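You operate a simulated robot arm through the tools that you are given. There is no shell and no other tool. Be economical: measure what you need, move in short steps, check, and stop when the job is done.

The job below is to be done with a simulated two-armed robot. You get a single attempt, and the scene is never put back.

TASK
Roll the fluff off the black jumper and zip it into the red zip bag.
Fine: use the lint roller and lay it back where it lay; one hand holds the bag steady while the other puts the jumper in; shut the flap and zip up.

Only the result counts: the job must be done as asked and must still hold three seconds after the hand-in. Knocking over, shifting, dropping, spilling or breaking anything else fails it.

THE ROBOT
Two 6-joint arms with two-finger parallel grippers on one trunk, on a base that drives. Base frame: it is fixed to the floor where the robot stands at the start and does not move with it; the origin is under the middle of the robot, x ahead of it, y to its left, z up. Lengths are in m, angles in rad, forces in N, time in s.
The left shoulder is at the start at [0.06, 0.187, 1.172], the right one opposite. With the tool pointing down near the work surface each hand reaches from about 0.1 to 0.6 m from the robot's upright axis, wherever it stands, measured 20 degrees to its own side. Places, roughly: inside of the red zip bag [0.3, -0.5, 0.8]; red zip bag flap [0.5, -0.5, 1]; red zip bag zip [0.2, -0.6, 0.9]. Payload 1.57 kg a hand.
The tool frame of a hand sits at the grasp point between the pads (the TCP): z along the fingers, y along the line on which they close. The tips reach 0.03 m beyond it. The gripper opens to 0.11 m. The fingers are 0.024 m wide and 0.012 m thick; the gripper's body (0.048 by 0.112 m) begins 0.078 m behind the TCP.
Orientation is told as [roll, pitch, yaw] about the base's x, y, z axes, in that order, counted from this pose: with the fingers straight down and closing along the base's y, the tool's x points along the base's -x, its y along +y and its z along -z.

THE INTERFACE
- The arms move only by the tool arm_command. It takes "left_motion", "right_motion" or both (then of equal length, played together; a hand with none holds still); each is a list that holds one entry, the list of rows, each a list of 7 numbers: the shift along the base's x, y, z in m, then the turn, a rotation vector about the base's x, y, z in rad, then the opening, from 0 (shut) to 1 (fully open). In form: [[[dx, dy, dz, rx, ry, rz, gripper], ...]]. A call has 1 to 20 rows; each row is the pose to reach, as a shift and turn from the pose commanded when the call began. A row lasts 0.2 s, in which the tool goes at most 0.05 m and 0.15 rad; a call with a longer step from one row to the next is refused whole, and so is a gripper value outside its range. A pose out of reach is approached as far as the arm can. The call stops where the force on the tool passes 40 N (or 10 N more than at its start, if that is more) or the arm is blocked; 0.2 s more then pass. Each finger travels about 0.153 m/s and halts on what it meets, pressing with about 21 N; the grip force reading is that of the motor and also rises with nothing between the fingers. The clock runs only during rows and for 0.2 s after the last one: add rows that repeat a pose to give the fingers time. It gives the time, the measured TCP pose, the force on the tool (base axes), the opening and the grip force at its end, in the units of the frame above (readings bear some noise).
- Cameras (640 x 400 px; columns grow to the right, rows downward): "scene" is now at [-0.019, -0.0467, 1.7043]; the picture's right is [-0.64, -0.77, 0.00], its down [-0.67, 0.55, -0.50] and it looks along [0.38, -0.32, -0.87] (base axes); focal length 276 px, centre (320, 200). "left" rides on the left gripper at [0.07, -0.016, -0.141] in its tool frame; the picture's right is [0.23, 0.97, 0.00], its down [-0.86, 0.20, -0.48] and it looks along [-0.47, 0.11, 0.88] (tool axes); focal length 222 px, centre (320, 200). "right" rides on the right gripper at [0.07, 0.016, -0.141] in its tool frame; the picture's right is [-0.23, 0.97, 0.00], its down [-0.85, -0.20, -0.48] and it looks along [-0.47, -0.11, 0.88] (tool axes); focal length 222 px, centre (320, 200). There is no depth. A picture from a camera that has moved, and an enlarged one, comes with that camera's place and axes in the base frame and with its lens. The place of the scene camera against the robot may be out by one fixed shift of up to 0.018 m in any direction.
- snapshot(camera): a new picture of that camera. It takes no simulated time.
- move_column(by): slides the trunk up (or, below 0, down) by that many m; the arms and the scene camera ride with it, the base frame stays. It gives what a move gives, with no picture.
- drive_base(legs): drives the robot by 1 to 6 legs, each [ahead, left, turn to the left] in m, m and rad, along the robot's own axes; the way and the turn of a leg run together, so that a leg with both is an arc; at most 1.5 m and 3.142 rad a leg. The arms and the cameras ride along, it lands a little off, and it stops where it bumps. It gives what a move gives.
- turn_head(pan, tilt): turns the head with the scene camera to pan (to the left, within 1.501 rad either way) and tilt (down, from -0.506 to 1.204), counted from straight ahead of the robot. It gives what a move gives.
- close_up(camera, box): a new picture of the part [left, top, right, bottom] of that camera's present view, enlarged. It takes no simulated time.
- close_job(): hands the job in; it is judged then, once.

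Work in short steps. Places have to be worked out from the pictures, the camera data and where the tool is seen: move nearer, look again, correct. Check each grasp and each placing, and mend what went wrong. You have 120 turns and 108 pictures in all, those below and enlarged ones among them. Open the grippers and draw the arms clear of the work before you hand the job in, unless the task says otherwise; then end with one line.

The tools are called after "Call:" by a JSON object that holds its "fn" and its "kwargs". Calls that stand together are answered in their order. arm_command: Moves the arms, as the interface text tells. Its arguments: {"type":"object","properties":{"left_motion":{"type":"array"},"right_motion":{"type":"array"}},"required":[]} The other tools are called the same way: move_column (by) slides the trunk up or down; drive_base (legs) drives the base; turn_head (pan, tilt) turns the head that bears the scene camera; snapshot (camera) takes a picture; close_up (camera, box) takes an enlarged picture of a part of a camera's view; close_job () hands the job in.

At the start:

```text
t: 0.0
left_position: [0.4055, -0.0234, 1.2787]
left_tool_rot: [-0.001, -0.001, 0.002]
left_wrist_force: [0.4, -0.4, -0.3]
left_finger_gap: 0.1098
left_grip_force: 0.0
right_position: [0.2773, -0.334, 1.2745]
right_tool_rot: [-0.003, 0.001, -0.004]
right_wrist_force: [0.2, -0.1, -0.5]
right_finger_gap: 0.1103
right_grip_force: 0.1
trunk travel left (down, up): [-0.8, 0.19]
robot x, y, heading: [-0.0003, -0.0017, 0.003]
head pan, tilt: [-0.688, 1.049]
```

scene: 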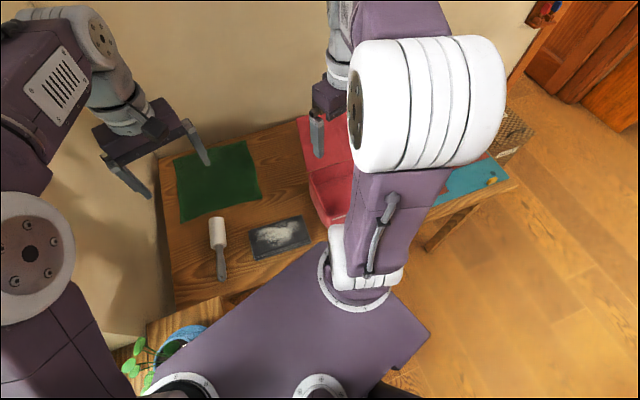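
right: 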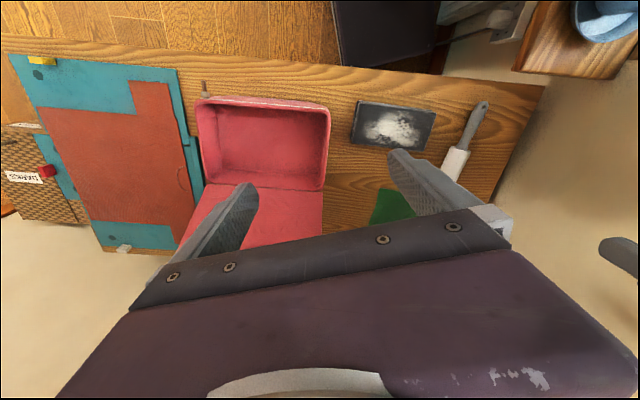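
left: 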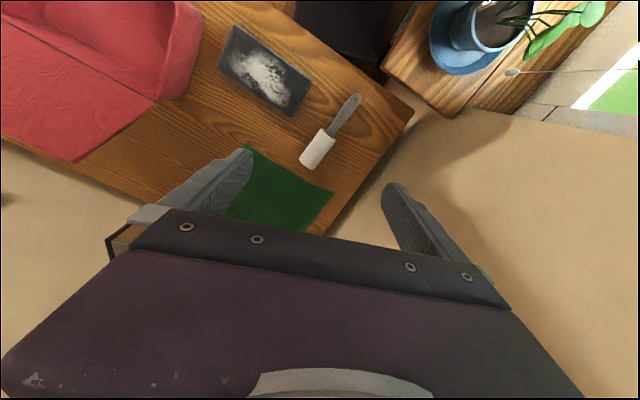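

I start with enlarged views of the jumper, the roller and the bag to see their shape and size.

Call:
{"fn": "close_up", "kwargs": {"camera": "right", "box": [180, 60, 500, 260]}}

Call:
{"fn": "close_up", "kwargs": {"camera": "left", "box": [120, 0, 440, 200]}}

Call:
{"fn": "close_up", "kwargs": {"camera": "scene", "box": [160, 100, 360, 300]}}

```text
2.00 times, centred on (340, 160) of right
camera zoom: at [0.209, -0.3195, 1.4156], right [0.23, 0.97, 0.0], down [0.86, -0.2, 0.48], along [0.46, -0.11, -0.88], focal length 444 px, centre (280, 280)
```

zoom: 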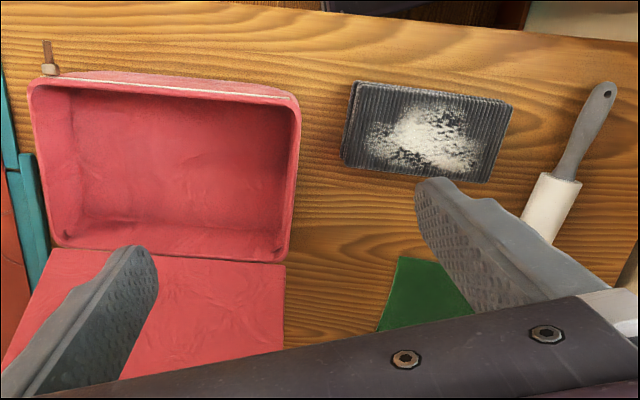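

```text
2.00 times, centred on (280, 100) of left
camera zoom: at [0.337, -0.04, 1.4192], right [-0.23, 0.97, 0.0], down [0.86, 0.2, 0.48], along [0.47, 0.11, -0.88], focal length 444 px, centre (400, 400)
```

zoom: 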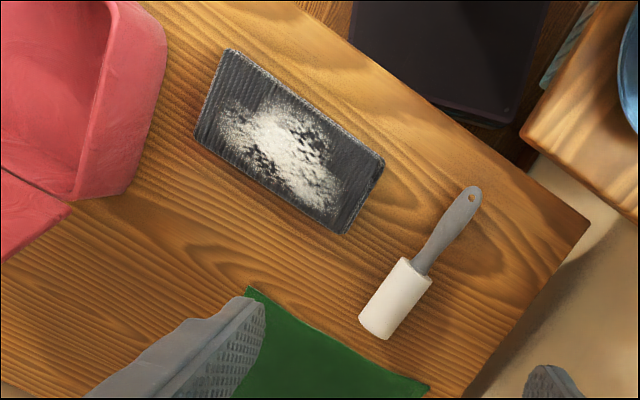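

```text
2.00 times, centred on (260, 200) of scene
camera zoom: at [-0.019, -0.0467, 1.7043], right [-0.64, -0.77, 0.0], down [-0.67, 0.55, -0.5], along [0.38, -0.32, -0.87], focal length 551 px, centre (440, 200)
```

zoom: 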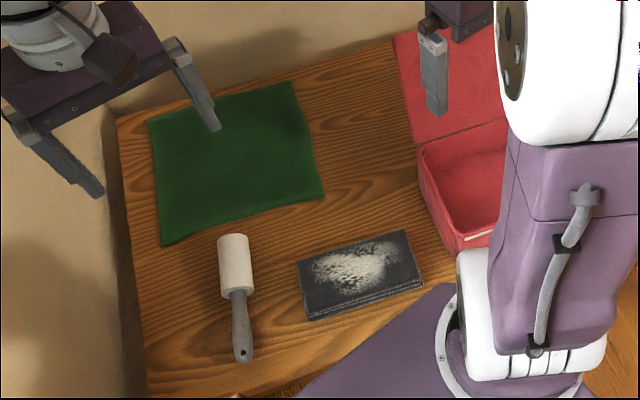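

The jumper is centred near (0.353,-0.166), long axis about 21° off y. The roller handle is near (0.405,0.034), its axis perpendicular to the jumper's long side. I move the left hand above the handle with yaw -0.38 and look again.

Call:
{"fn": "arm_command", "kwargs": {"left_motion": [[[0, 0.02, -0.04, 0, 0, -0.13, 1], [0, 0.04, -0.08, 0, 0, -0.26, 1], [0, 0.057, -0.12, 0, 0, -0.379, 1], [0, 0.057, -0.165, 0, 0, -0.379, 1], [0, 0.057, -0.21, 0, 0, -0.379, 1], [0, 0.057, -0.25, 0, 0, -0.379, 1], [0, 0.057, -0.28, 0, 0, -0.379, 1], [0, 0.057, -0.28, 0, 0, -0.379, 1]]]}}

Call:
{"fn": "snapshot", "kwargs": {"camera": "left"}}

Call:
{"fn": "snapshot", "kwargs": {"camera": "scene"}}

```text
t: 1.8
left_position: [0.4051, 0.0333, 0.9977]
left_tool_rot: [0.001, 0.0, -0.378]
left_wrist_force: [-0.6, -0.5, -0.1]
left_finger_gap: 0.11
left_grip_force: 0.0
right_position: [0.2772, -0.3348, 1.2762]
right_tool_rot: [-0.002, -0.001, -0.002]
right_wrist_force: [0.3, 0.2, -1.1]
right_finger_gap: 0.1101
right_grip_force: 0.0
trunk travel left (down, up): [-0.8, 0.19]
robot x, y, heading: [-0.005, -0.0011, -0.0]
head pan, tilt: [-0.688, 1.049]
```

```text
101 pictures are left
camera left: at [0.3342, 0.0443, 1.1383], right [0.15, 0.99, 0.0], down [0.87, -0.13, 0.48], along [0.47, -0.07, -0.88], focal length 222 px, centre (320, 200)
```

left: 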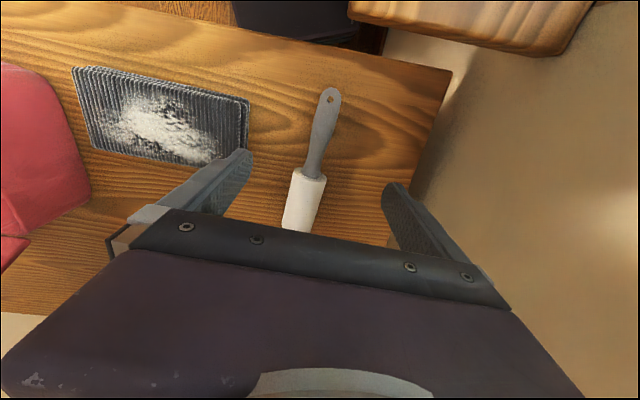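

```text
100 pictures are left
camera scene: at [-0.0194, -0.0466, 1.7043], right [-0.64, -0.77, 0.0], down [-0.67, 0.55, -0.5], along [0.38, -0.32, -0.87], focal length 276 px, centre (320, 200)
```

scene: 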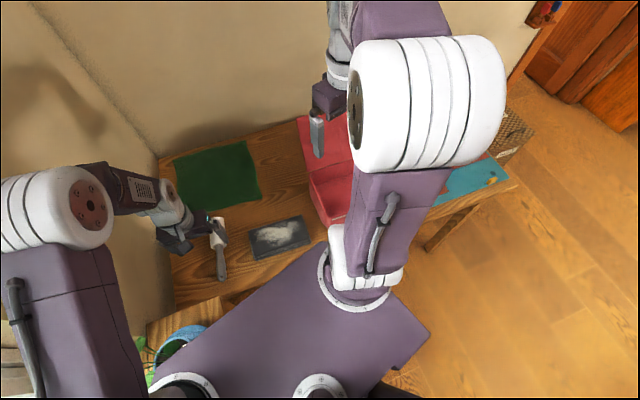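

The handle line checks out: end (0.347,0.056), neck (0.456,0.013). I go down over (0.42,0.028) to z 0.838.

Call:
{"fn": "arm_command", "kwargs": {"left_motion": [[[0.015, -0.006, -0.04, 0, 0, 0, 1], [0.015, -0.006, -0.08, 0, 0, 0, 1], [0.015, -0.006, -0.11, 0, 0, 0, 1], [0.015, -0.006, -0.135, 0, 0, 0, 1], [0.015, -0.006, -0.15, 0, 0, 0, 1], [0.015, -0.006, -0.16, 0, 0, 0, 1], [0.015, -0.006, -0.16, 0, 0, 0, 1]]]}}

Call:
{"fn": "snapshot", "kwargs": {"camera": "left"}}

Call:
{"fn": "close_up", "kwargs": {"camera": "scene", "box": [150, 160, 330, 300]}}

```text
t: 3.4
left_position: [0.4203, 0.0287, 0.8391]
left_tool_rot: [-0.001, 0.001, -0.376]
left_wrist_force: [-0.5, 0.5, 0.1]
left_finger_gap: 0.1099
left_grip_force: 0.0
right_position: [0.2775, -0.3355, 1.2758]
right_tool_rot: [-0.002, 0.003, -0.002]
right_wrist_force: [0.5, 0.4, -0.4]
right_finger_gap: 0.1101
right_grip_force: 0.1
trunk travel left (down, up): [-0.8, 0.19]
robot x, y, heading: [0.0003, 0.0033, -0.002]
head pan, tilt: [-0.688, 1.049]
```

```text
99 pictures are left
camera left: at [0.3505, 0.0392, 0.9789], right [0.15, 0.99, 0.0], down [0.87, -0.13, 0.48], along [0.47, -0.07, -0.88], focal length 222 px, centre (320, 200)
```

left: 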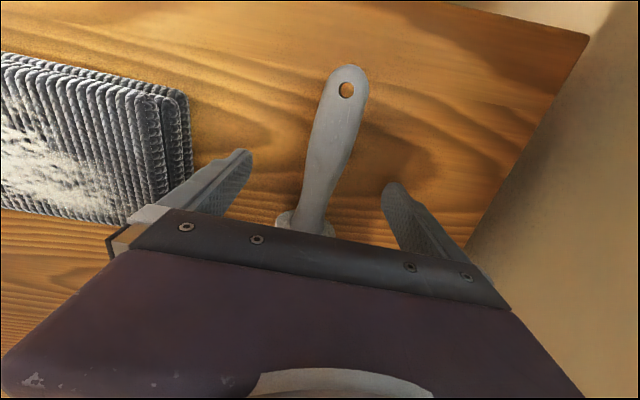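

```text
2.86 times, centred on (240, 230) of scene
camera zoom: at [-0.0188, -0.0468, 1.7043], right [-0.64, -0.77, 0.0], down [-0.67, 0.55, -0.5], along [0.38, -0.32, -0.87], focal length 787 px, centre (549, 114)
```

zoom: 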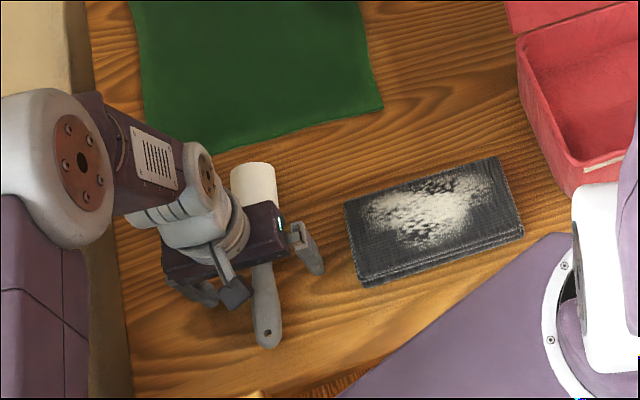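

The handle lies between the fingers and the jumper is clear of them. I close the grip.

Call:
{"fn": "arm_command", "kwargs": {"left_motion": [[[0, 0, 0, 0, 0, 0, 0.5], [0, 0, 0, 0, 0, 0, 0.2], [0, 0, 0, 0, 0, 0, 0], [0, 0, 0, 0, 0, 0, 0], [0, 0, 0, 0, 0, 0, 0]]]}}

Call:
{"fn": "snapshot", "kwargs": {"camera": "left"}}

```text
t: 4.6
left_position: [0.4197, 0.029, 0.838]
left_tool_rot: [-0.001, -0.002, -0.379]
left_wrist_force: [0.7, 0.3, 0.8]
left_finger_gap: 0.0263
left_grip_force: 20.8
right_position: [0.2769, -0.3347, 1.2741]
right_tool_rot: [-0.002, 0.002, -0.002]
right_wrist_force: [-0.8, -0.6, 0.6]
right_finger_gap: 0.1099
right_grip_force: 0.1
trunk travel left (down, up): [-0.8, 0.19]
robot x, y, heading: [-0.0027, 0.0034, -0.005]
head pan, tilt: [-0.688, 1.049]
```

```text
97 pictures are left
camera left: at [0.3503, 0.0393, 0.9792], right [0.15, 0.99, 0.0], down [0.87, -0.13, 0.48], along [0.47, -0.07, -0.88], focal length 222 px, centre (320, 200)
```

left: 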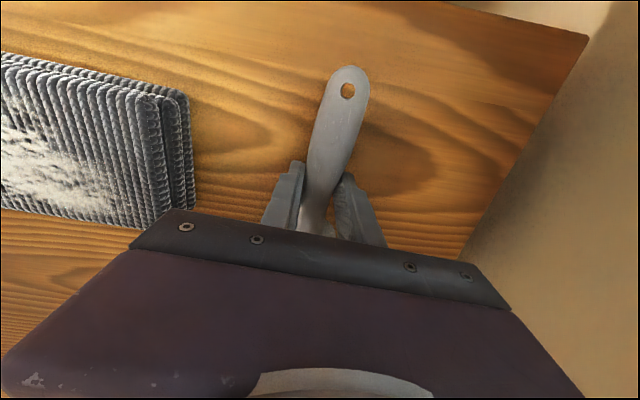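

Grip is firm on the handle (gap 26 mm). I lift 0.09 m straight up and check.

Call:
{"fn": "arm_command", "kwargs": {"left_motion": [[[0, 0, 0.02, 0, 0, 0, 0], [0, 0, 0.05, 0, 0, 0, 0], [0, 0, 0.09, 0, 0, 0, 0], [0, 0, 0.09, 0, 0, 0, 0]]]}}

Call:
{"fn": "snapshot", "kwargs": {"camera": "right"}}

Call:
{"fn": "close_up", "kwargs": {"camera": "scene", "box": [150, 160, 330, 300]}}

```text
t: 5.6
left_position: [0.4199, 0.0295, 0.9298]
left_tool_rot: [0.0, 0.001, -0.377]
left_wrist_force: [-0.8, 0.0, -1.1]
left_finger_gap: 0.0265
left_grip_force: 20.6
right_position: [0.278, -0.3342, 1.2743]
right_tool_rot: [-0.001, 0.003, -0.002]
right_wrist_force: [0.6, -0.6, -0.1]
right_finger_gap: 0.1099
right_grip_force: 0.2
trunk travel left (down, up): [-0.8, 0.19]
robot x, y, heading: [0.0025, 0.0014, -0.002]
head pan, tilt: [-0.688, 1.049]
```

```text
96 pictures are left
camera right: at [0.2095, -0.3195, 1.4155], right [0.23, 0.97, 0.0], down [0.86, -0.2, 0.48], along [0.46, -0.11, -0.88], focal length 222 px, centre (320, 200)
```

right: 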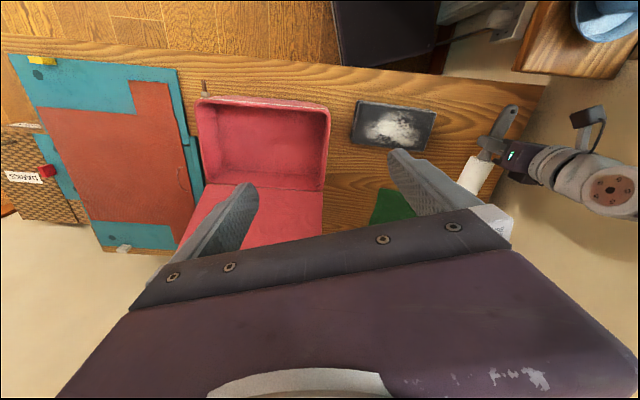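

```text
2.86 times, centred on (240, 230) of scene
camera zoom: at [-0.0184, -0.0467, 1.7042], right [-0.64, -0.77, 0.0], down [-0.67, 0.55, -0.5], along [0.38, -0.32, -0.87], focal length 787 px, centre (549, 114)
```

zoom: 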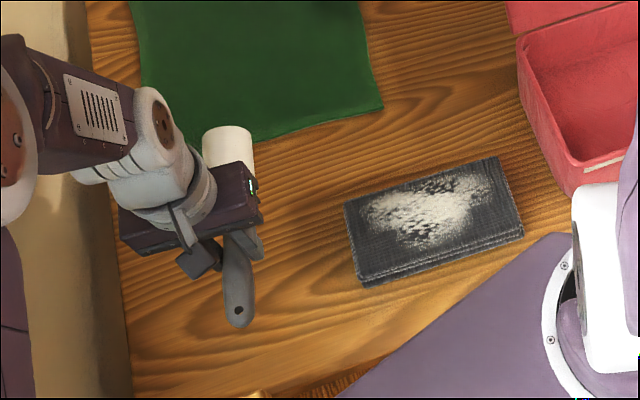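

The roller is held level. I carry it to the left end of the jumper, still above it.

Call:
{"fn": "arm_command", "kwargs": {"left_motion": [[[-0.03, -0.02, 0, 0, 0, 0, 0], [-0.06, -0.04, 0, 0, 0, 0, 0], [-0.09, -0.06, 0, 0, 0, 0, 0], [-0.126, -0.087, 0, 0, 0, 0, 0], [-0.126, -0.087, -0.02, 0, 0, 0, 0], [-0.126, -0.087, -0.02, 0, 0, 0, 0]]]}}

Call:
{"fn": "snapshot", "kwargs": {"camera": "right"}}

Call:
{"fn": "close_up", "kwargs": {"camera": "scene", "box": [180, 160, 360, 300]}}

```text
t: 7.0
left_position: [0.2938, -0.0598, 0.9078]
left_tool_rot: [0.0, -0.001, -0.378]
left_wrist_force: [0.0, 0.5, -1.8]
left_finger_gap: 0.0262
left_grip_force: 21.6
right_position: [0.2781, -0.3346, 1.2742]
right_tool_rot: [0.0, 0.002, -0.003]
right_wrist_force: [-0.1, -0.2, -0.1]
right_finger_gap: 0.1098
right_grip_force: 0.0
trunk travel left (down, up): [-0.8, 0.19]
robot x, y, heading: [-0.0025, 0.0034, 0.001]
head pan, tilt: [-0.688, 1.049]
```

```text
94 pictures are left
camera right: at [0.2096, -0.319, 1.4157], right [0.23, 0.97, 0.0], down [0.86, -0.2, 0.48], along [0.46, -0.11, -0.88], focal length 222 px, centre (320, 200)
```

right: 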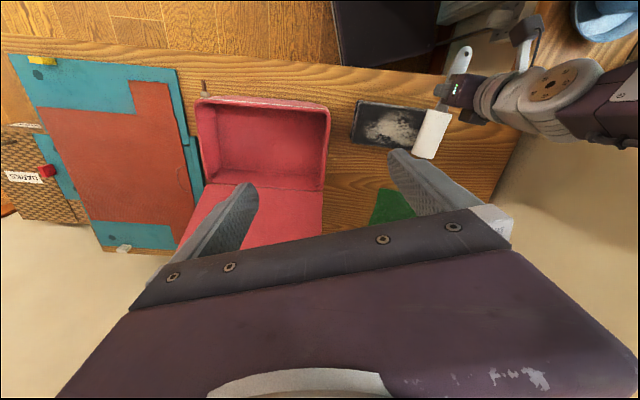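

```text
2.86 times, centred on (270, 230) of scene
camera zoom: at [-0.0183, -0.046, 1.7043], right [-0.64, -0.77, 0.0], down [-0.67, 0.55, -0.5], along [0.38, -0.32, -0.87], focal length 787 px, centre (463, 114)
```

zoom: 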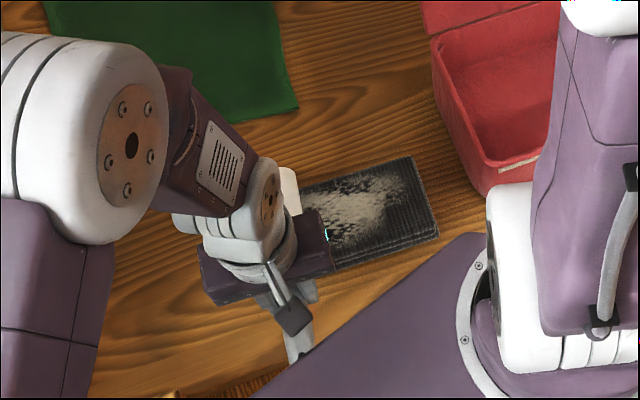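

The head is over the jumper's left end. I lower slowly towards contact, reading the force.

Call:
{"fn": "arm_command", "kwargs": {"left_motion": [[[0, 0, -0.01, 0, 0, 0, 0], [0, 0, -0.018, 0, 0, 0, 0], [0, 0, -0.025, 0, 0, 0, 0], [0, 0, -0.028, 0, 0, 0, 0]]]}}

Call:
{"fn": "close_up", "kwargs": {"camera": "left", "box": [0, 0, 400, 250]}}

```text
t: 8.0
left_position: [0.2944, -0.0599, 0.8802]
left_tool_rot: [0.001, -0.001, -0.379]
left_wrist_force: [-2.9, -0.3, 9.7]
left_finger_gap: 0.0262
left_grip_force: 20.4
right_position: [0.277, -0.3346, 1.2758]
right_tool_rot: [-0.003, -0.001, -0.003]
right_wrist_force: [0.3, 0.1, 0.4]
right_finger_gap: 0.1101
right_grip_force: 0.0
trunk travel left (down, up): [-0.8, 0.19]
robot x, y, heading: [-0.0021, -0.0014, -0.001]
head pan, tilt: [-0.688, 1.049]
```

```text
1.60 times, centred on (200, 125) of left
camera zoom: at [0.2237, -0.0492, 1.0215], right [0.15, 0.99, 0.0], down [0.87, -0.13, 0.48], along [0.47, -0.07, -0.88], focal length 355 px, centre (512, 320)
```

zoom: 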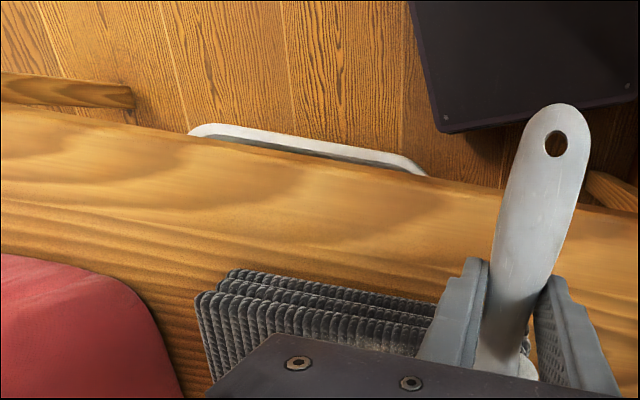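

Contact at about 10 N (jumper top ≈ 0.842). I roll along the jumper's long axis to the far end and back, slightly lighter.

Call:
{"fn": "arm_command", "kwargs": {"left_motion": [[[0.004, 0.009, 0.0005, 0, 0, 0, 0], [-0.002, -0.005, 0.0005, 0, 0, 0, 0], [-0.008, -0.02, 0.0005, 0, 0, 0, 0], [-0.014, -0.035, 0.0005, 0, 0, 0, 0], [-0.02, -0.05, 0.0005, 0, 0, 0, 0], [-0.026, -0.065, 0.0005, 0, 0, 0, 0], [-0.032, -0.08, 0.0005, 0, 0, 0, 0], [-0.038, -0.095, 0.0005, 0, 0, 0, 0], [-0.044, -0.11, 0.0005, 0, 0, 0, 0], [-0.05, -0.125, 0.0005, 0, 0, 0, 0], [-0.056, -0.14, 0.0005, 0, 0, 0, 0], [-0.058, -0.146, 0.0005, 0, 0, 0, 0]]]}}

Call:
{"fn": "snapshot", "kwargs": {"camera": "right"}}

```text
t: 10.6
left_position: [0.2363, -0.2057, 0.8804]
left_tool_rot: [0.0, -0.001, -0.38]
left_wrist_force: [-0.3, -0.4, -1.6]
left_finger_gap: 0.0258
left_grip_force: 21.4
right_position: [0.2782, -0.3361, 1.2742]
right_tool_rot: [-0.001, 0.001, -0.002]
right_wrist_force: [-0.2, -0.1, 0.7]
right_finger_gap: 0.1101
right_grip_force: 0.1
trunk travel left (down, up): [-0.8, 0.19]
robot x, y, heading: [-0.0001, 0.0007, -0.001]
head pan, tilt: [-0.688, 1.049]
```

```text
91 pictures are left
camera right: at [0.209, -0.3197, 1.4156], right [0.23, 0.97, 0.0], down [0.86, -0.2, 0.48], along [0.46, -0.11, -0.88], focal length 222 px, centre (320, 200)
```

right: 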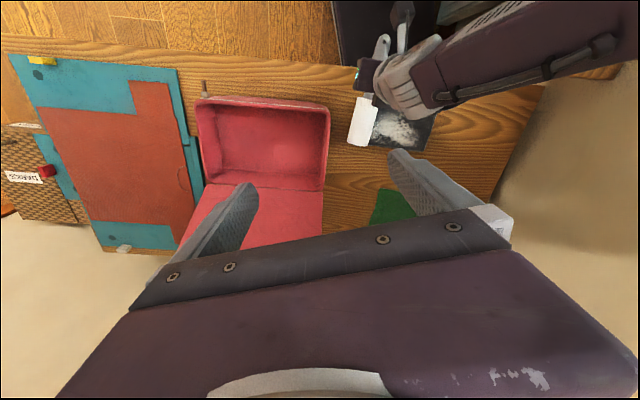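

The force dropped to nothing at this end; let me look closer at where the fluff remains.

Call:
{"fn": "close_up", "kwargs": {"camera": "right", "box": [340, 60, 480, 180]}}

```text
3.33 times, centred on (410, 120) of right
camera zoom: at [0.209, -0.3197, 1.4156], right [0.23, 0.97, 0.0], down [0.86, -0.2, 0.48], along [0.46, -0.11, -0.88], focal length 740 px, centre (20, 467)
```

zoom: 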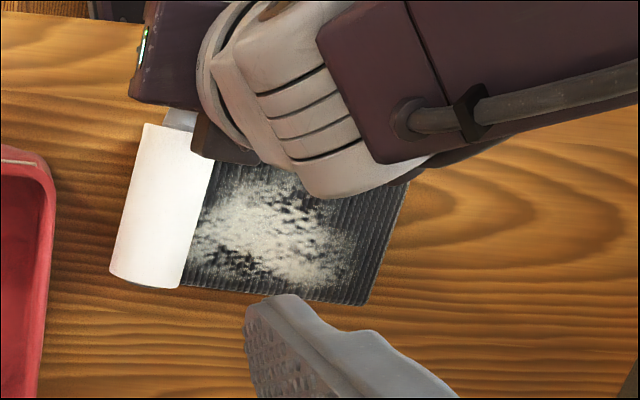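

Most of the fluff is still there, so I press a little more. I move in 0.02 m from the edge and lower in small steps to find contact here.

Call:
{"fn": "arm_command", "kwargs": {"left_motion": [[[0.006, 0.015, 0, 0, 0, 0, 0], [0.006, 0.015, -0.0015, 0, 0, 0, 0], [0.006, 0.015, -0.003, 0, 0, 0, 0], [0.006, 0.015, -0.003, 0, 0, 0, 0]]]}}

```text
t: 11.6
left_position: [0.2418, -0.1902, 0.8787]
left_tool_rot: [-0.001, -0.001, -0.379]
left_wrist_force: [-1.9, 0.2, 8.7]
left_finger_gap: 0.0258
left_grip_force: 22.0
right_position: [0.2779, -0.3339, 1.2751]
right_tool_rot: [-0.001, -0.001, -0.001]
right_wrist_force: [-0.2, 0.5, 0.0]
right_finger_gap: 0.1102
right_grip_force: 0.1
trunk travel left (down, up): [-0.8, 0.19]
robot x, y, heading: [-0.0005, 0.0027, 0.005]
head pan, tilt: [-0.688, 1.049]
```

Contact of about 9 N here. I roll back to the left end at this height.

Call:
{"fn": "arm_command", "kwargs": {"left_motion": [[[0.006, 0.015, 0, 0, 0, 0, 0], [0.012, 0.03, 0, 0, 0, 0, 0], [0.018, 0.045, 0, 0, 0, 0, 0], [0.024, 0.06, 0, 0, 0, 0, 0], [0.03, 0.075, 0, 0, 0, 0, 0], [0.036, 0.09, 0, 0, 0, 0, 0], [0.042, 0.105, 0, 0, 0, 0, 0], [0.048, 0.12, 0, 0, 0, 0, 0], [0.054, 0.135, 0, 0, 0, 0, 0], [0.054, 0.135, 0, 0, 0, 0, 0]]]}}

Call:
{"fn": "close_up", "kwargs": {"camera": "right", "box": [340, 60, 480, 180]}}

```text
t: 13.8
left_position: [0.2961, -0.0542, 0.8775]
left_tool_rot: [0.001, -0.001, -0.379]
left_wrist_force: [-1.4, -1.8, 5.5]
left_finger_gap: 0.0257
left_grip_force: 20.9
right_position: [0.2781, -0.3348, 1.2753]
right_tool_rot: [0.0, 0.0, -0.003]
right_wrist_force: [0.3, 0.0, 0.2]
right_finger_gap: 0.1098
right_grip_force: 0.0
trunk travel left (down, up): [-0.8, 0.19]
robot x, y, heading: [-0.001, 0.0012, 0.003]
head pan, tilt: [-0.688, 1.049]
```

```text
3.33 times, centred on (410, 120) of right
camera zoom: at [0.2083, -0.3198, 1.4157], right [0.23, 0.97, 0.0], down [0.86, -0.2, 0.48], along [0.47, -0.11, -0.88], focal length 740 px, centre (20, 467)
```

zoom: 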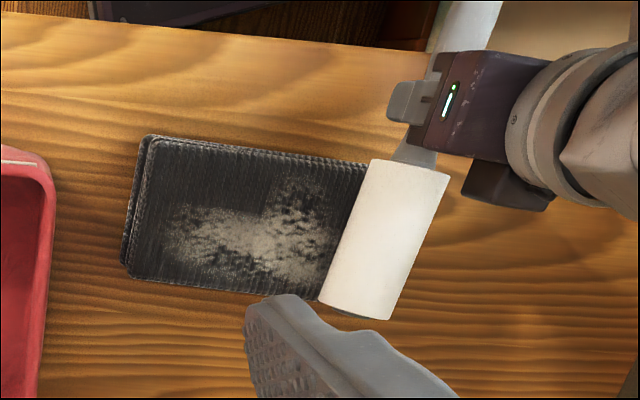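

The near half is cleaned; fluff remains on the far half, so the roller needs a slight tip-down tilt. I tilt by 0.05 rad about its cross axis and roll the other way.

Call:
{"fn": "arm_command", "kwargs": {"left_motion": [[[0, 0, 0.003, 0.0185, 0.0465, 0, 0], [0, 0, 0.003, 0.0185, 0.0465, 0, 0], [-0.006, -0.015, 0.003, 0.0185, 0.0465, 0, 0], [-0.012, -0.03, 0.003, 0.0185, 0.0465, 0, 0], [-0.018, -0.045, 0.003, 0.0185, 0.0465, 0, 0], [-0.024, -0.06, 0.003, 0.0185, 0.0465, 0, 0], [-0.03, -0.075, 0.003, 0.0185, 0.0465, 0, 0], [-0.036, -0.09, 0.003, 0.0185, 0.0465, 0, 0], [-0.042, -0.105, 0.003, 0.0185, 0.0465, 0, 0], [-0.048, -0.12, 0.003, 0.0185, 0.0465, 0, 0], [-0.054, -0.135, 0.003, 0.0185, 0.0465, 0, 0]]]}}

Call:
{"fn": "close_up", "kwargs": {"camera": "right", "box": [340, 60, 480, 180]}}

```text
t: 16.2
left_position: [0.2418, -0.1897, 0.881]
left_tool_rot: [0.001, 0.049, -0.379]
left_wrist_force: [-1.0, 0.3, -0.7]
left_finger_gap: 0.0257
left_grip_force: 20.8
right_position: [0.2794, -0.3347, 1.2736]
right_tool_rot: [-0.001, 0.001, -0.004]
right_wrist_force: [-0.2, 0.2, -0.1]
right_finger_gap: 0.1098
right_grip_force: 0.0
trunk travel left (down, up): [-0.8, 0.19]
robot x, y, heading: [0.001, -0.0034, -0.005]
head pan, tilt: [-0.688, 1.049]
```

```text
3.33 times, centred on (410, 120) of right
camera zoom: at [0.2087, -0.3201, 1.4155], right [0.23, 0.97, 0.0], down [0.86, -0.2, 0.48], along [0.47, -0.11, -0.88], focal length 740 px, centre (20, 467)
```

zoom: 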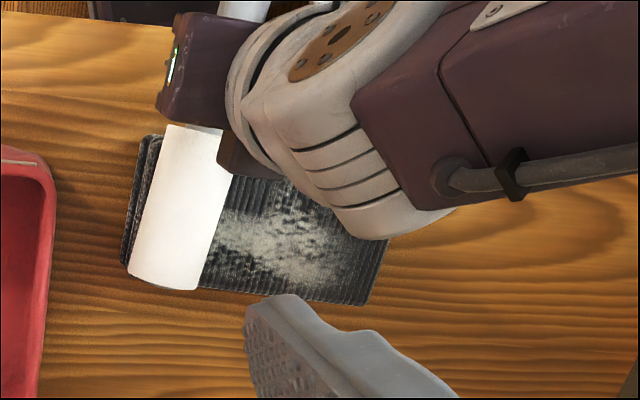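

No contact on that pass; I lower in steps here and read the force.

Call:
{"fn": "arm_command", "kwargs": {"left_motion": [[[0, 0, -0.0015, 0, 0, 0, 0], [0, 0, -0.003, 0, 0, 0, 0], [0, 0, -0.0045, 0, 0, 0, 0], [0, 0, -0.0045, 0, 0, 0, 0]]]}}

```text
t: 17.2
left_position: [0.2417, -0.1902, 0.8769]
left_tool_rot: [0.0, 0.047, -0.378]
left_wrist_force: [-2.9, 0.6, 9.5]
left_finger_gap: 0.0254
left_grip_force: 21.3
right_position: [0.2769, -0.3346, 1.2762]
right_tool_rot: [-0.003, 0.0, -0.002]
right_wrist_force: [-0.5, -0.7, 0.4]
right_finger_gap: 0.11
right_grip_force: 0.0
trunk travel left (down, up): [-0.8, 0.19]
robot x, y, heading: [-0.0019, 0.0015, 0.001]
head pan, tilt: [-0.688, 1.049]
```

Contact is back at 9.5 N. I roll back to the left end.

Call:
{"fn": "arm_command", "kwargs": {"left_motion": [[[0.006, 0.015, 0, 0, 0, 0, 0], [0.012, 0.03, 0, 0, 0, 0, 0], [0.018, 0.045, 0, 0, 0, 0, 0], [0.024, 0.06, 0, 0, 0, 0, 0], [0.03, 0.075, 0, 0, 0, 0, 0], [0.036, 0.09, 0, 0, 0, 0, 0], [0.042, 0.105, 0, 0, 0, 0, 0], [0.048, 0.12, 0, 0, 0, 0, 0], [0.054, 0.135, 0, 0, 0, 0, 0], [0.057, 0.142, 0, 0, 0, 0, 0]]]}}

Call:
{"fn": "close_up", "kwargs": {"camera": "right", "box": [340, 60, 480, 180]}}

```text
t: 19.4
left_position: [0.2979, -0.0478, 0.8766]
left_tool_rot: [0.0, 0.048, -0.377]
left_wrist_force: [-1.5, -3.9, 8.9]
left_finger_gap: 0.0251
left_grip_force: 21.1
right_position: [0.2774, -0.3347, 1.2754]
right_tool_rot: [-0.001, 0.001, -0.001]
right_wrist_force: [-0.1, 0.3, -0.5]
right_finger_gap: 0.1099
right_grip_force: 0.1
trunk travel left (down, up): [-0.8, 0.19]
robot x, y, heading: [0.002, -0.0012, 0.001]
head pan, tilt: [-0.688, 1.049]
```

```text
3.33 times, centred on (410, 120) of right
camera zoom: at [0.2077, -0.3202, 1.4158], right [0.23, 0.97, 0.0], down [0.85, -0.2, 0.48], along [0.47, -0.11, -0.88], focal length 740 px, centre (20, 467)
```

zoom: 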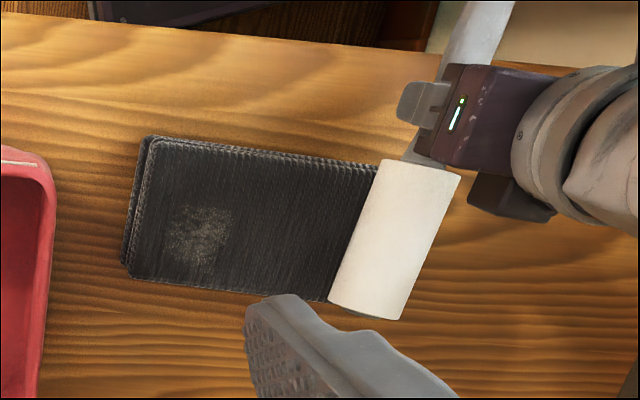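

Nearly clean; a faint patch remains near the bag-side end. I roll out to that end and back over it.

Call:
{"fn": "arm_command", "kwargs": {"left_motion": [[[-0.008, -0.02, -0.001, 0, 0, 0, 0], [-0.016, -0.04, -0.001, 0, 0, 0, 0], [-0.024, -0.06, -0.001, 0, 0, 0, 0], [-0.032, -0.08, -0.001, 0, 0, 0, 0], [-0.04, -0.1, -0.0015, 0, 0, 0, 0], [-0.046, -0.115, -0.002, 0, 0, 0, 0], [-0.052, -0.13, -0.0025, 0, 0, 0, 0], [-0.058, -0.145, -0.0025, 0, 0, 0, 0], [-0.063, -0.157, -0.0025, 0, 0, 0, 0], [-0.058, -0.145, -0.0025, 0, 0, 0, 0], [-0.052, -0.13, -0.0025, 0, 0, 0, 0], [-0.046, -0.115, -0.0025, 0, 0, 0, 0], [-0.04, -0.1, -0.0025, 0, 0, 0, 0], [-0.032, -0.08, -0.002, 0, 0, 0, 0], [-0.024, -0.06, -0.002, 0, 0, 0, 0], [-0.016, -0.04, -0.001, 0, 0, 0, 0], [-0.008, -0.02, -0.001, 0, 0, 0, 0], [0, 0, -0.001, 0, 0, 0, 0]]]}}

Call:
{"fn": "close_up", "kwargs": {"camera": "right", "box": [340, 60, 480, 180]}}

```text
t: 23.2
left_position: [0.2994, -0.0484, 0.8765]
left_tool_rot: [0.0, 0.051, -0.379]
left_wrist_force: [-0.2, 0.3, -0.9]
left_finger_gap: 0.0251
left_grip_force: 21.4
right_position: [0.278, -0.3352, 1.2757]
right_tool_rot: [-0.001, 0.002, -0.001]
right_wrist_force: [-0.3, 0.0, 0.6]
right_finger_gap: 0.1101
right_grip_force: 0.1
trunk travel left (down, up): [-0.8, 0.19]
robot x, y, heading: [-0.0028, 0.0008, 0.0]
head pan, tilt: [-0.688, 1.049]
```

```text
3.33 times, centred on (410, 120) of right
camera zoom: at [0.2095, -0.3189, 1.4157], right [0.23, 0.97, 0.0], down [0.86, -0.2, 0.48], along [0.46, -0.11, -0.88], focal length 740 px, centre (20, 467)
```

zoom: 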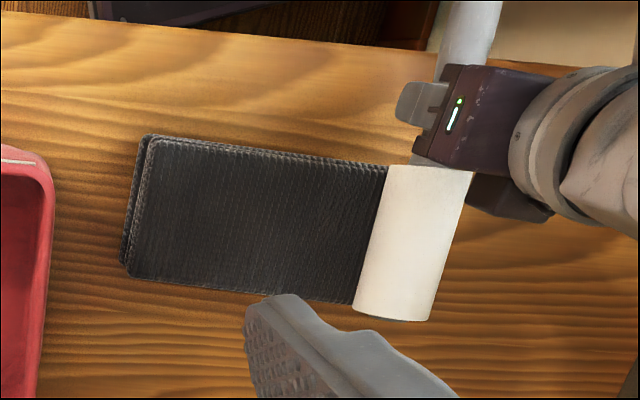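

The visible part is clean. I lift and move back above the roller's old spot (undoing the tilt), then inspect both.

Call:
{"fn": "arm_command", "kwargs": {"left_motion": [[[0, 0, 0.02, -0.0185, -0.0465, 0, 0], [0, 0, 0.05, -0.0185, -0.0465, 0, 0], [0.03, 0.02, 0.05, -0.0185, -0.0465, 0, 0], [0.06, 0.04, 0.05, -0.0185, -0.0465, 0, 0], [0.09, 0.06, 0.05, -0.0185, -0.0465, 0, 0], [0.1205, 0.0765, 0.05, -0.0185, -0.0465, 0, 0], [0.1205, 0.0765, 0.05, -0.0185, -0.0465, 0, 0]]]}}

Call:
{"fn": "close_up", "kwargs": {"camera": "right", "box": [340, 60, 540, 200]}}

Call:
{"fn": "snapshot", "kwargs": {"camera": "left"}}

Call:
{"fn": "close_up", "kwargs": {"camera": "scene", "box": [150, 160, 330, 300]}}

```text
t: 24.8
left_position: [0.4199, 0.0289, 0.9247]
left_tool_rot: [0.0, -0.001, -0.378]
left_wrist_force: [-0.3, 0.1, -0.4]
left_finger_gap: 0.0254
left_grip_force: 20.7
right_position: [0.2776, -0.3346, 1.2745]
right_tool_rot: [0.0, 0.003, 0.0]
right_wrist_force: [0.1, -0.1, -0.5]
right_finger_gap: 0.1099
right_grip_force: 0.1
trunk travel left (down, up): [-0.8, 0.19]
robot x, y, heading: [0.0021, 0.0014, -0.001]
head pan, tilt: [-0.688, 1.049]
```

```text
2.86 times, centred on (440, 130) of right
camera zoom: at [0.2087, -0.3199, 1.4156], right [0.23, 0.97, 0.0], down [0.86, -0.2, 0.48], along [0.47, -0.11, -0.88], focal length 635 px, centre (-23, 400)
```

zoom: 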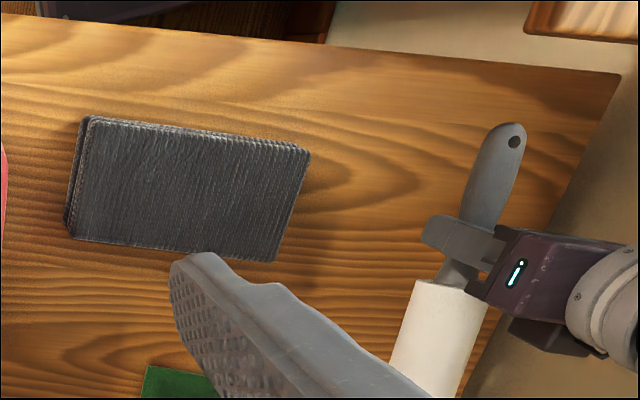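

```text
84 pictures are left
camera left: at [0.3504, 0.0387, 1.0658], right [0.15, 0.99, 0.0], down [0.87, -0.13, 0.48], along [0.47, -0.07, -0.88], focal length 222 px, centre (320, 200)
```

left: 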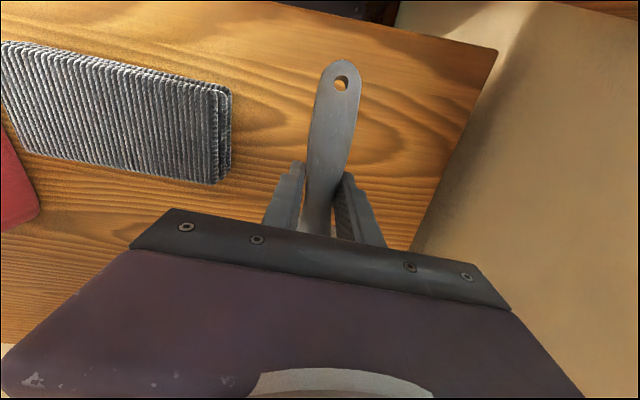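

```text
2.86 times, centred on (240, 230) of scene
camera zoom: at [-0.0194, -0.0471, 1.7042], right [-0.64, -0.77, 0.0], down [-0.67, 0.55, -0.5], along [0.38, -0.32, -0.87], focal length 787 px, centre (549, 114)
```

zoom: 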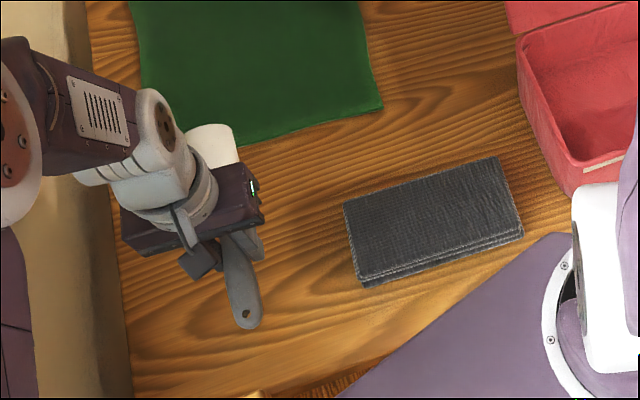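

The jumper is clean. The roller turned slightly in the grip (about +0.08 yaw, tip up 0.05), so I counter that and lower it onto its old place.

Call:
{"fn": "arm_command", "kwargs": {"left_motion": [[[0, 0, -0.02, 0.0185, 0.0465, -0.075, 0], [0, 0, -0.05, 0.0185, 0.0465, -0.075, 0], [0, 0, -0.07, 0.0185, 0.0465, -0.075, 0], [0, 0, -0.08, 0.0185, 0.0465, -0.075, 0], [0, 0, -0.084, 0.0185, 0.0465, -0.075, 0], [0, 0, -0.084, 0.0185, 0.0465, -0.075, 0]]]}}

Call:
{"fn": "snapshot", "kwargs": {"camera": "left"}}

Call:
{"fn": "close_up", "kwargs": {"camera": "right", "box": [340, 60, 540, 200]}}

Call:
{"fn": "close_up", "kwargs": {"camera": "scene", "box": [150, 160, 330, 300]}}

```text
t: 26.2
left_position: [0.4196, 0.0287, 0.8418]
left_tool_rot: [-0.001, 0.05, -0.454]
left_wrist_force: [-0.4, -0.1, -0.9]
left_finger_gap: 0.0252
left_grip_force: 20.8
right_position: [0.2775, -0.3341, 1.275]
right_tool_rot: [0.0, 0.001, -0.001]
right_wrist_force: [0.7, 0.3, 0.3]
right_finger_gap: 0.1098
right_grip_force: 0.1
trunk travel left (down, up): [-0.8, 0.19]
robot x, y, heading: [0.0017, 0.0008, -0.0]
head pan, tilt: [-0.688, 1.049]
```

```text
82 pictures are left
camera left: at [0.3574, 0.0407, 0.9855], right [0.22, 0.97, 0.01], down [0.88, -0.21, 0.44], along [0.43, -0.09, -0.9], focal length 222 px, centre (320, 200)
```

left: 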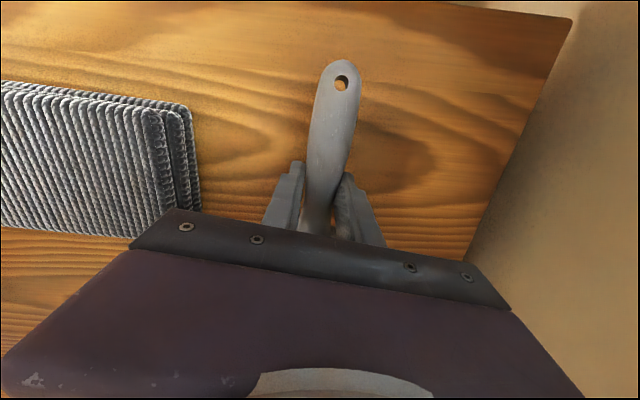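

```text
2.86 times, centred on (440, 130) of right
camera zoom: at [0.2089, -0.3195, 1.4157], right [0.23, 0.97, 0.0], down [0.86, -0.2, 0.48], along [0.46, -0.11, -0.88], focal length 635 px, centre (-23, 400)
```

zoom: 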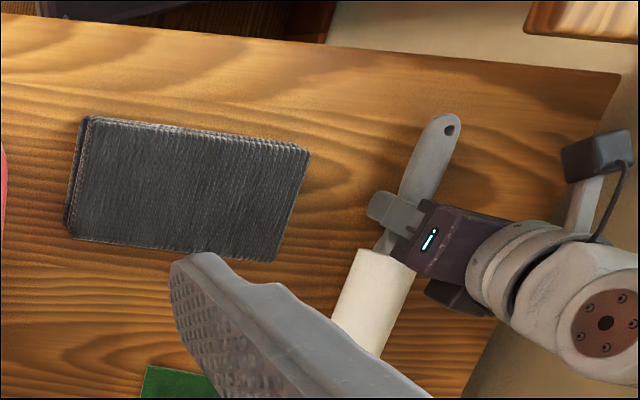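

```text
2.86 times, centred on (240, 230) of scene
camera zoom: at [-0.0191, -0.0466, 1.7043], right [-0.64, -0.77, 0.0], down [-0.67, 0.55, -0.5], along [0.38, -0.32, -0.87], focal length 787 px, centre (549, 114)
```

zoom: 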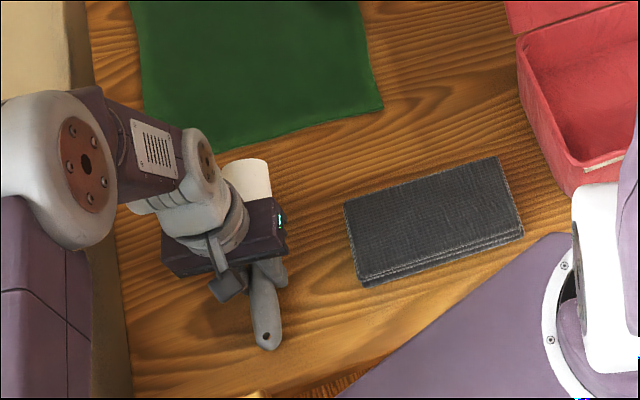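

It matches the original picture within a few mm, without contact yet. I lower 5 mm more and check the force.

Call:
{"fn": "arm_command", "kwargs": {"left_motion": [[[0, 0, -0.003, 0, 0, 0, 0], [0, 0, -0.0055, 0, 0, 0, 0], [0, 0, -0.0055, 0, 0, 0, 0]]]}}

```text
t: 27.0
left_position: [0.4201, 0.028, 0.836]
left_tool_rot: [-0.003, 0.05, -0.453]
left_wrist_force: [0.8, -0.5, -0.5]
left_finger_gap: 0.0253
left_grip_force: 21.0
right_position: [0.2784, -0.3341, 1.2756]
right_tool_rot: [-0.003, 0.003, -0.003]
right_wrist_force: [0.5, 0.3, 0.0]
right_finger_gap: 0.1101
right_grip_force: 0.0
trunk travel left (down, up): [-0.8, 0.19]
robot x, y, heading: [0.0, 0.0018, -0.006]
head pan, tilt: [-0.688, 1.049]
```

Still no contact; the tip must be slightly up. I add tip-down tilt in small steps.

Call:
{"fn": "arm_command", "kwargs": {"left_motion": [[[0, 0, -0.001, 0.009, 0.023, 0, 0], [0, 0, -0.001, 0.018, 0.046, 0, 0], [0, 0, -0.001, 0.018, 0.046, 0, 0]]]}}

Call:
{"fn": "close_up", "kwargs": {"camera": "scene", "box": [150, 160, 330, 300]}}

```text
t: 27.8
left_position: [0.4194, 0.0281, 0.8351]
left_tool_rot: [-0.006, 0.1, -0.453]
left_wrist_force: [0.0, -0.5, -1.0]
left_finger_gap: 0.0251
left_grip_force: 20.7
right_position: [0.2777, -0.3354, 1.276]
right_tool_rot: [0.001, 0.002, -0.002]
right_wrist_force: [-0.1, 0.0, -0.6]
right_finger_gap: 0.11
right_grip_force: 0.1
trunk travel left (down, up): [-0.8, 0.19]
robot x, y, heading: [-0.0015, 0.0024, -0.003]
head pan, tilt: [-0.688, 1.049]
```

```text
2.86 times, centred on (240, 230) of scene
camera zoom: at [-0.019, -0.0466, 1.7043], right [-0.64, -0.77, 0.0], down [-0.67, 0.55, -0.5], along [0.38, -0.32, -0.87], focal length 787 px, centre (549, 114)
```

zoom: 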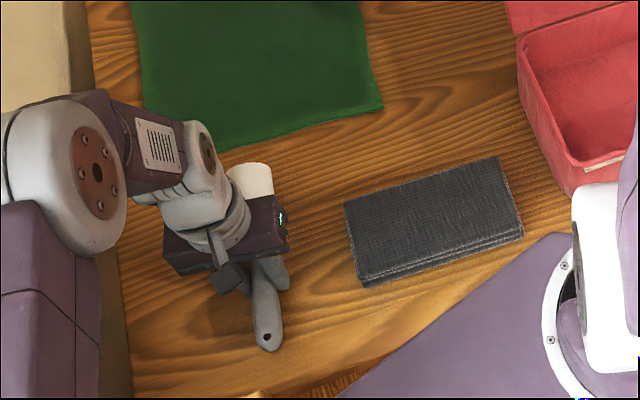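

The head is nearing its original look but still no contact force. One more tilt step.

Call:
{"fn": "arm_command", "kwargs": {"left_motion": [[[0, 0, 0, 0.009, 0.023, 0, 0], [0, 0, 0, 0.018, 0.046, 0, 0], [0, 0, -0.001, 0.026, 0.065, 0, 0], [0, 0, -0.001, 0.026, 0.065, 0, 0]]]}}

Call:
{"fn": "close_up", "kwargs": {"camera": "scene", "box": [150, 160, 330, 300]}}

```text
t: 28.8
left_position: [0.4205, 0.0282, 0.8358]
left_tool_rot: [-0.011, 0.168, -0.456]
left_wrist_force: [1.6, -0.6, 2.0]
left_finger_gap: 0.0253
left_grip_force: 20.7
right_position: [0.2784, -0.3348, 1.2742]
right_tool_rot: [-0.002, 0.001, -0.001]
right_wrist_force: [0.0, 0.2, -0.1]
right_finger_gap: 0.1099
right_grip_force: 0.1
trunk travel left (down, up): [-0.8, 0.19]
robot x, y, heading: [0.0004, 0.0015, -0.002]
head pan, tilt: [-0.688, 1.049]
```

```text
2.86 times, centred on (240, 230) of scene
camera zoom: at [-0.0191, -0.0468, 1.7043], right [-0.64, -0.77, 0.0], down [-0.67, 0.55, -0.5], along [0.38, -0.32, -0.87], focal length 787 px, centre (549, 114)
```

zoom: 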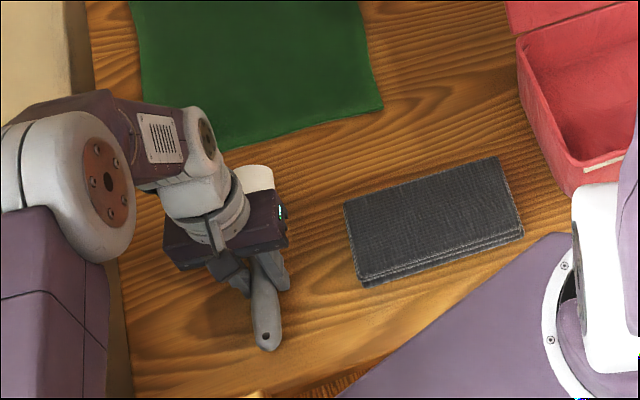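

Light contact now and the head matches the original position. I open slowly and draw straight up.

Call:
{"fn": "arm_command", "kwargs": {"left_motion": [[[0, 0, 0, 0, 0, 0, 0.3], [0, 0, 0, 0, 0, 0, 0.5], [0, 0, 0, 0, 0, 0, 0.5], [0, 0, 0.02, 0, 0, 0, 0.5], [0, 0, 0.06, 0, 0, 0, 0.5], [0, 0, 0.1, 0, 0, 0, 0.5], [0, 0, 0.14, 0, 0, 0, 0.5], [0, 0, 0.18, -0.04, -0.1, 0, 0.5], [0, 0, 0.22, -0.06, -0.15, 0, 0.5]]]}}

Call:
{"fn": "snapshot", "kwargs": {"camera": "left"}}

Call:
{"fn": "close_up", "kwargs": {"camera": "scene", "box": [150, 160, 330, 300]}}

```text
t: 30.8
left_position: [0.4193, 0.0272, 1.0544]
left_tool_rot: [0.002, 0.007, -0.453]
left_wrist_force: [-0.1, -0.2, 0.3]
left_finger_gap: 0.0553
left_grip_force: 0.1
right_position: [0.2774, -0.3354, 1.2756]
right_tool_rot: [-0.001, -0.001, 0.0]
right_wrist_force: [0.0, 0.2, 0.5]
right_finger_gap: 0.1102
right_grip_force: 0.0
trunk travel left (down, up): [-0.8, 0.19]
robot x, y, heading: [0.0009, 0.0032, -0.002]
head pan, tilt: [-0.688, 1.049]
```

```text
77 pictures are left
camera left: at [0.3515, 0.0427, 1.1957], right [0.22, 0.97, 0.0], down [0.86, -0.2, 0.47], along [0.46, -0.1, -0.88], focal length 222 px, centre (320, 200)
```

left: 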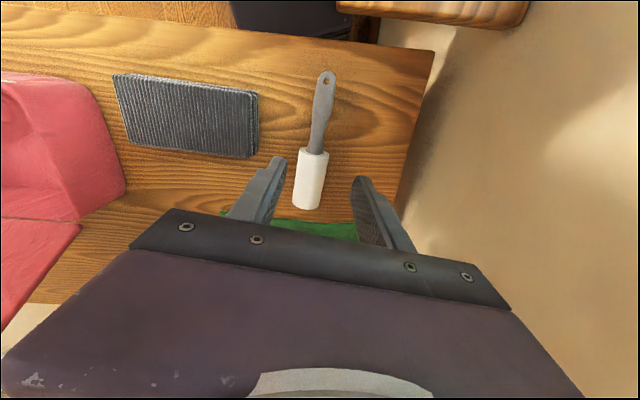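

```text
2.86 times, centred on (240, 230) of scene
camera zoom: at [-0.0208, -0.0462, 1.7042], right [-0.64, -0.77, 0.0], down [-0.67, 0.55, -0.5], along [0.39, -0.32, -0.87], focal length 787 px, centre (549, 114)
```

zoom: 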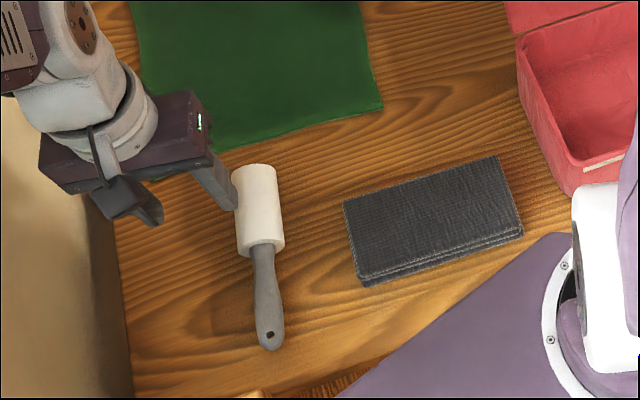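

The roller is back in place. I drive 0.15 m to the right so that both arms reach the bag, with arms kept high.

Call:
{"fn": "drive_base", "kwargs": {"legs": [[0, -0.15, 0]]}}

Call:
{"fn": "snapshot", "kwargs": {"camera": "right"}}

Call:
{"fn": "snapshot", "kwargs": {"camera": "left"}}

Call:
{"fn": "snapshot", "kwargs": {"camera": "scene"}}

```text
t: 32.2
left_position: [0.421, -0.1229, 1.0532]
left_tool_rot: [-0.003, 0.008, -0.455]
left_wrist_force: [-0.4, 0.6, -0.5]
left_finger_gap: 0.0551
left_grip_force: 0.1
right_position: [0.2785, -0.4852, 1.2753]
right_tool_rot: [-0.003, 0.001, -0.004]
right_wrist_force: [1.0, 0.1, -0.3]
right_finger_gap: 0.1101
right_grip_force: 0.1
trunk travel left (down, up): [-0.8, 0.19]
robot x, y, heading: [0.0001, -0.1509, -0.0]
head pan, tilt: [-0.688, 1.049]
```

```text
75 pictures are left
camera right: at [0.2087, -0.4689, 1.4164], right [0.23, 0.97, 0.0], down [0.85, -0.2, 0.48], along [0.46, -0.11, -0.88], focal length 222 px, centre (320, 200)
```

right: 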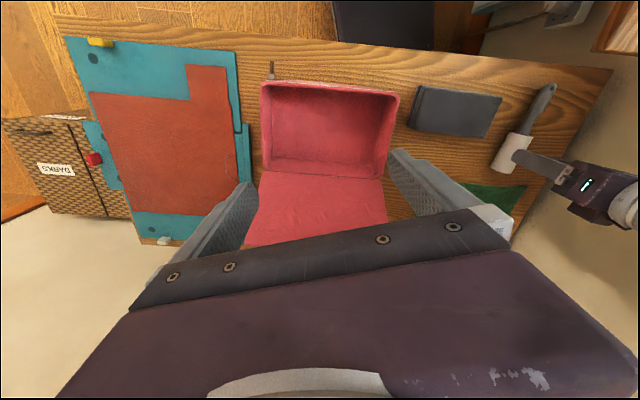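

```text
74 pictures are left
camera left: at [0.3532, -0.1077, 1.1949], right [0.22, 0.97, 0.0], down [0.86, -0.2, 0.47], along [0.46, -0.11, -0.88], focal length 222 px, centre (320, 200)
```

left: 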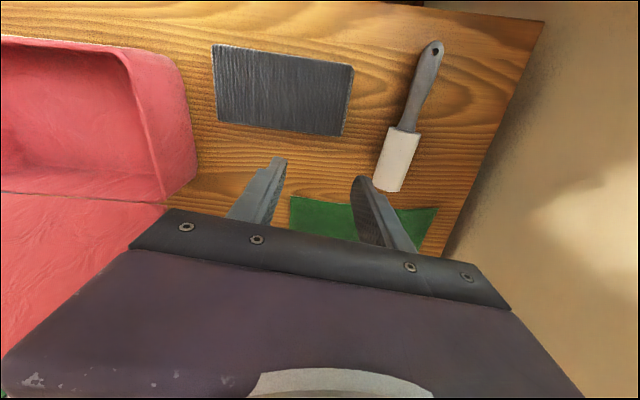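

```text
73 pictures are left
camera scene: at [-0.0189, -0.1951, 1.7044], right [-0.64, -0.77, 0.0], down [-0.67, 0.55, -0.5], along [0.38, -0.32, -0.87], focal length 276 px, centre (320, 200)
```

scene: 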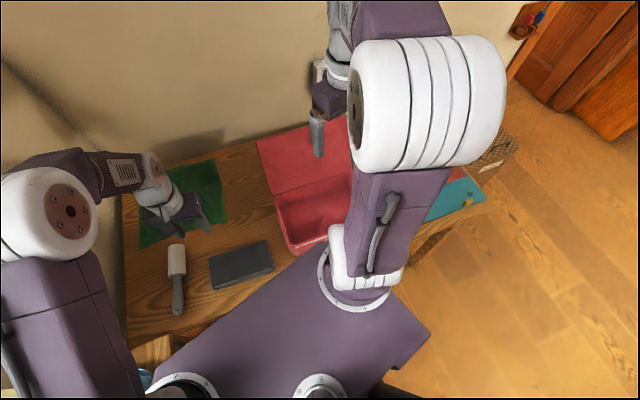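

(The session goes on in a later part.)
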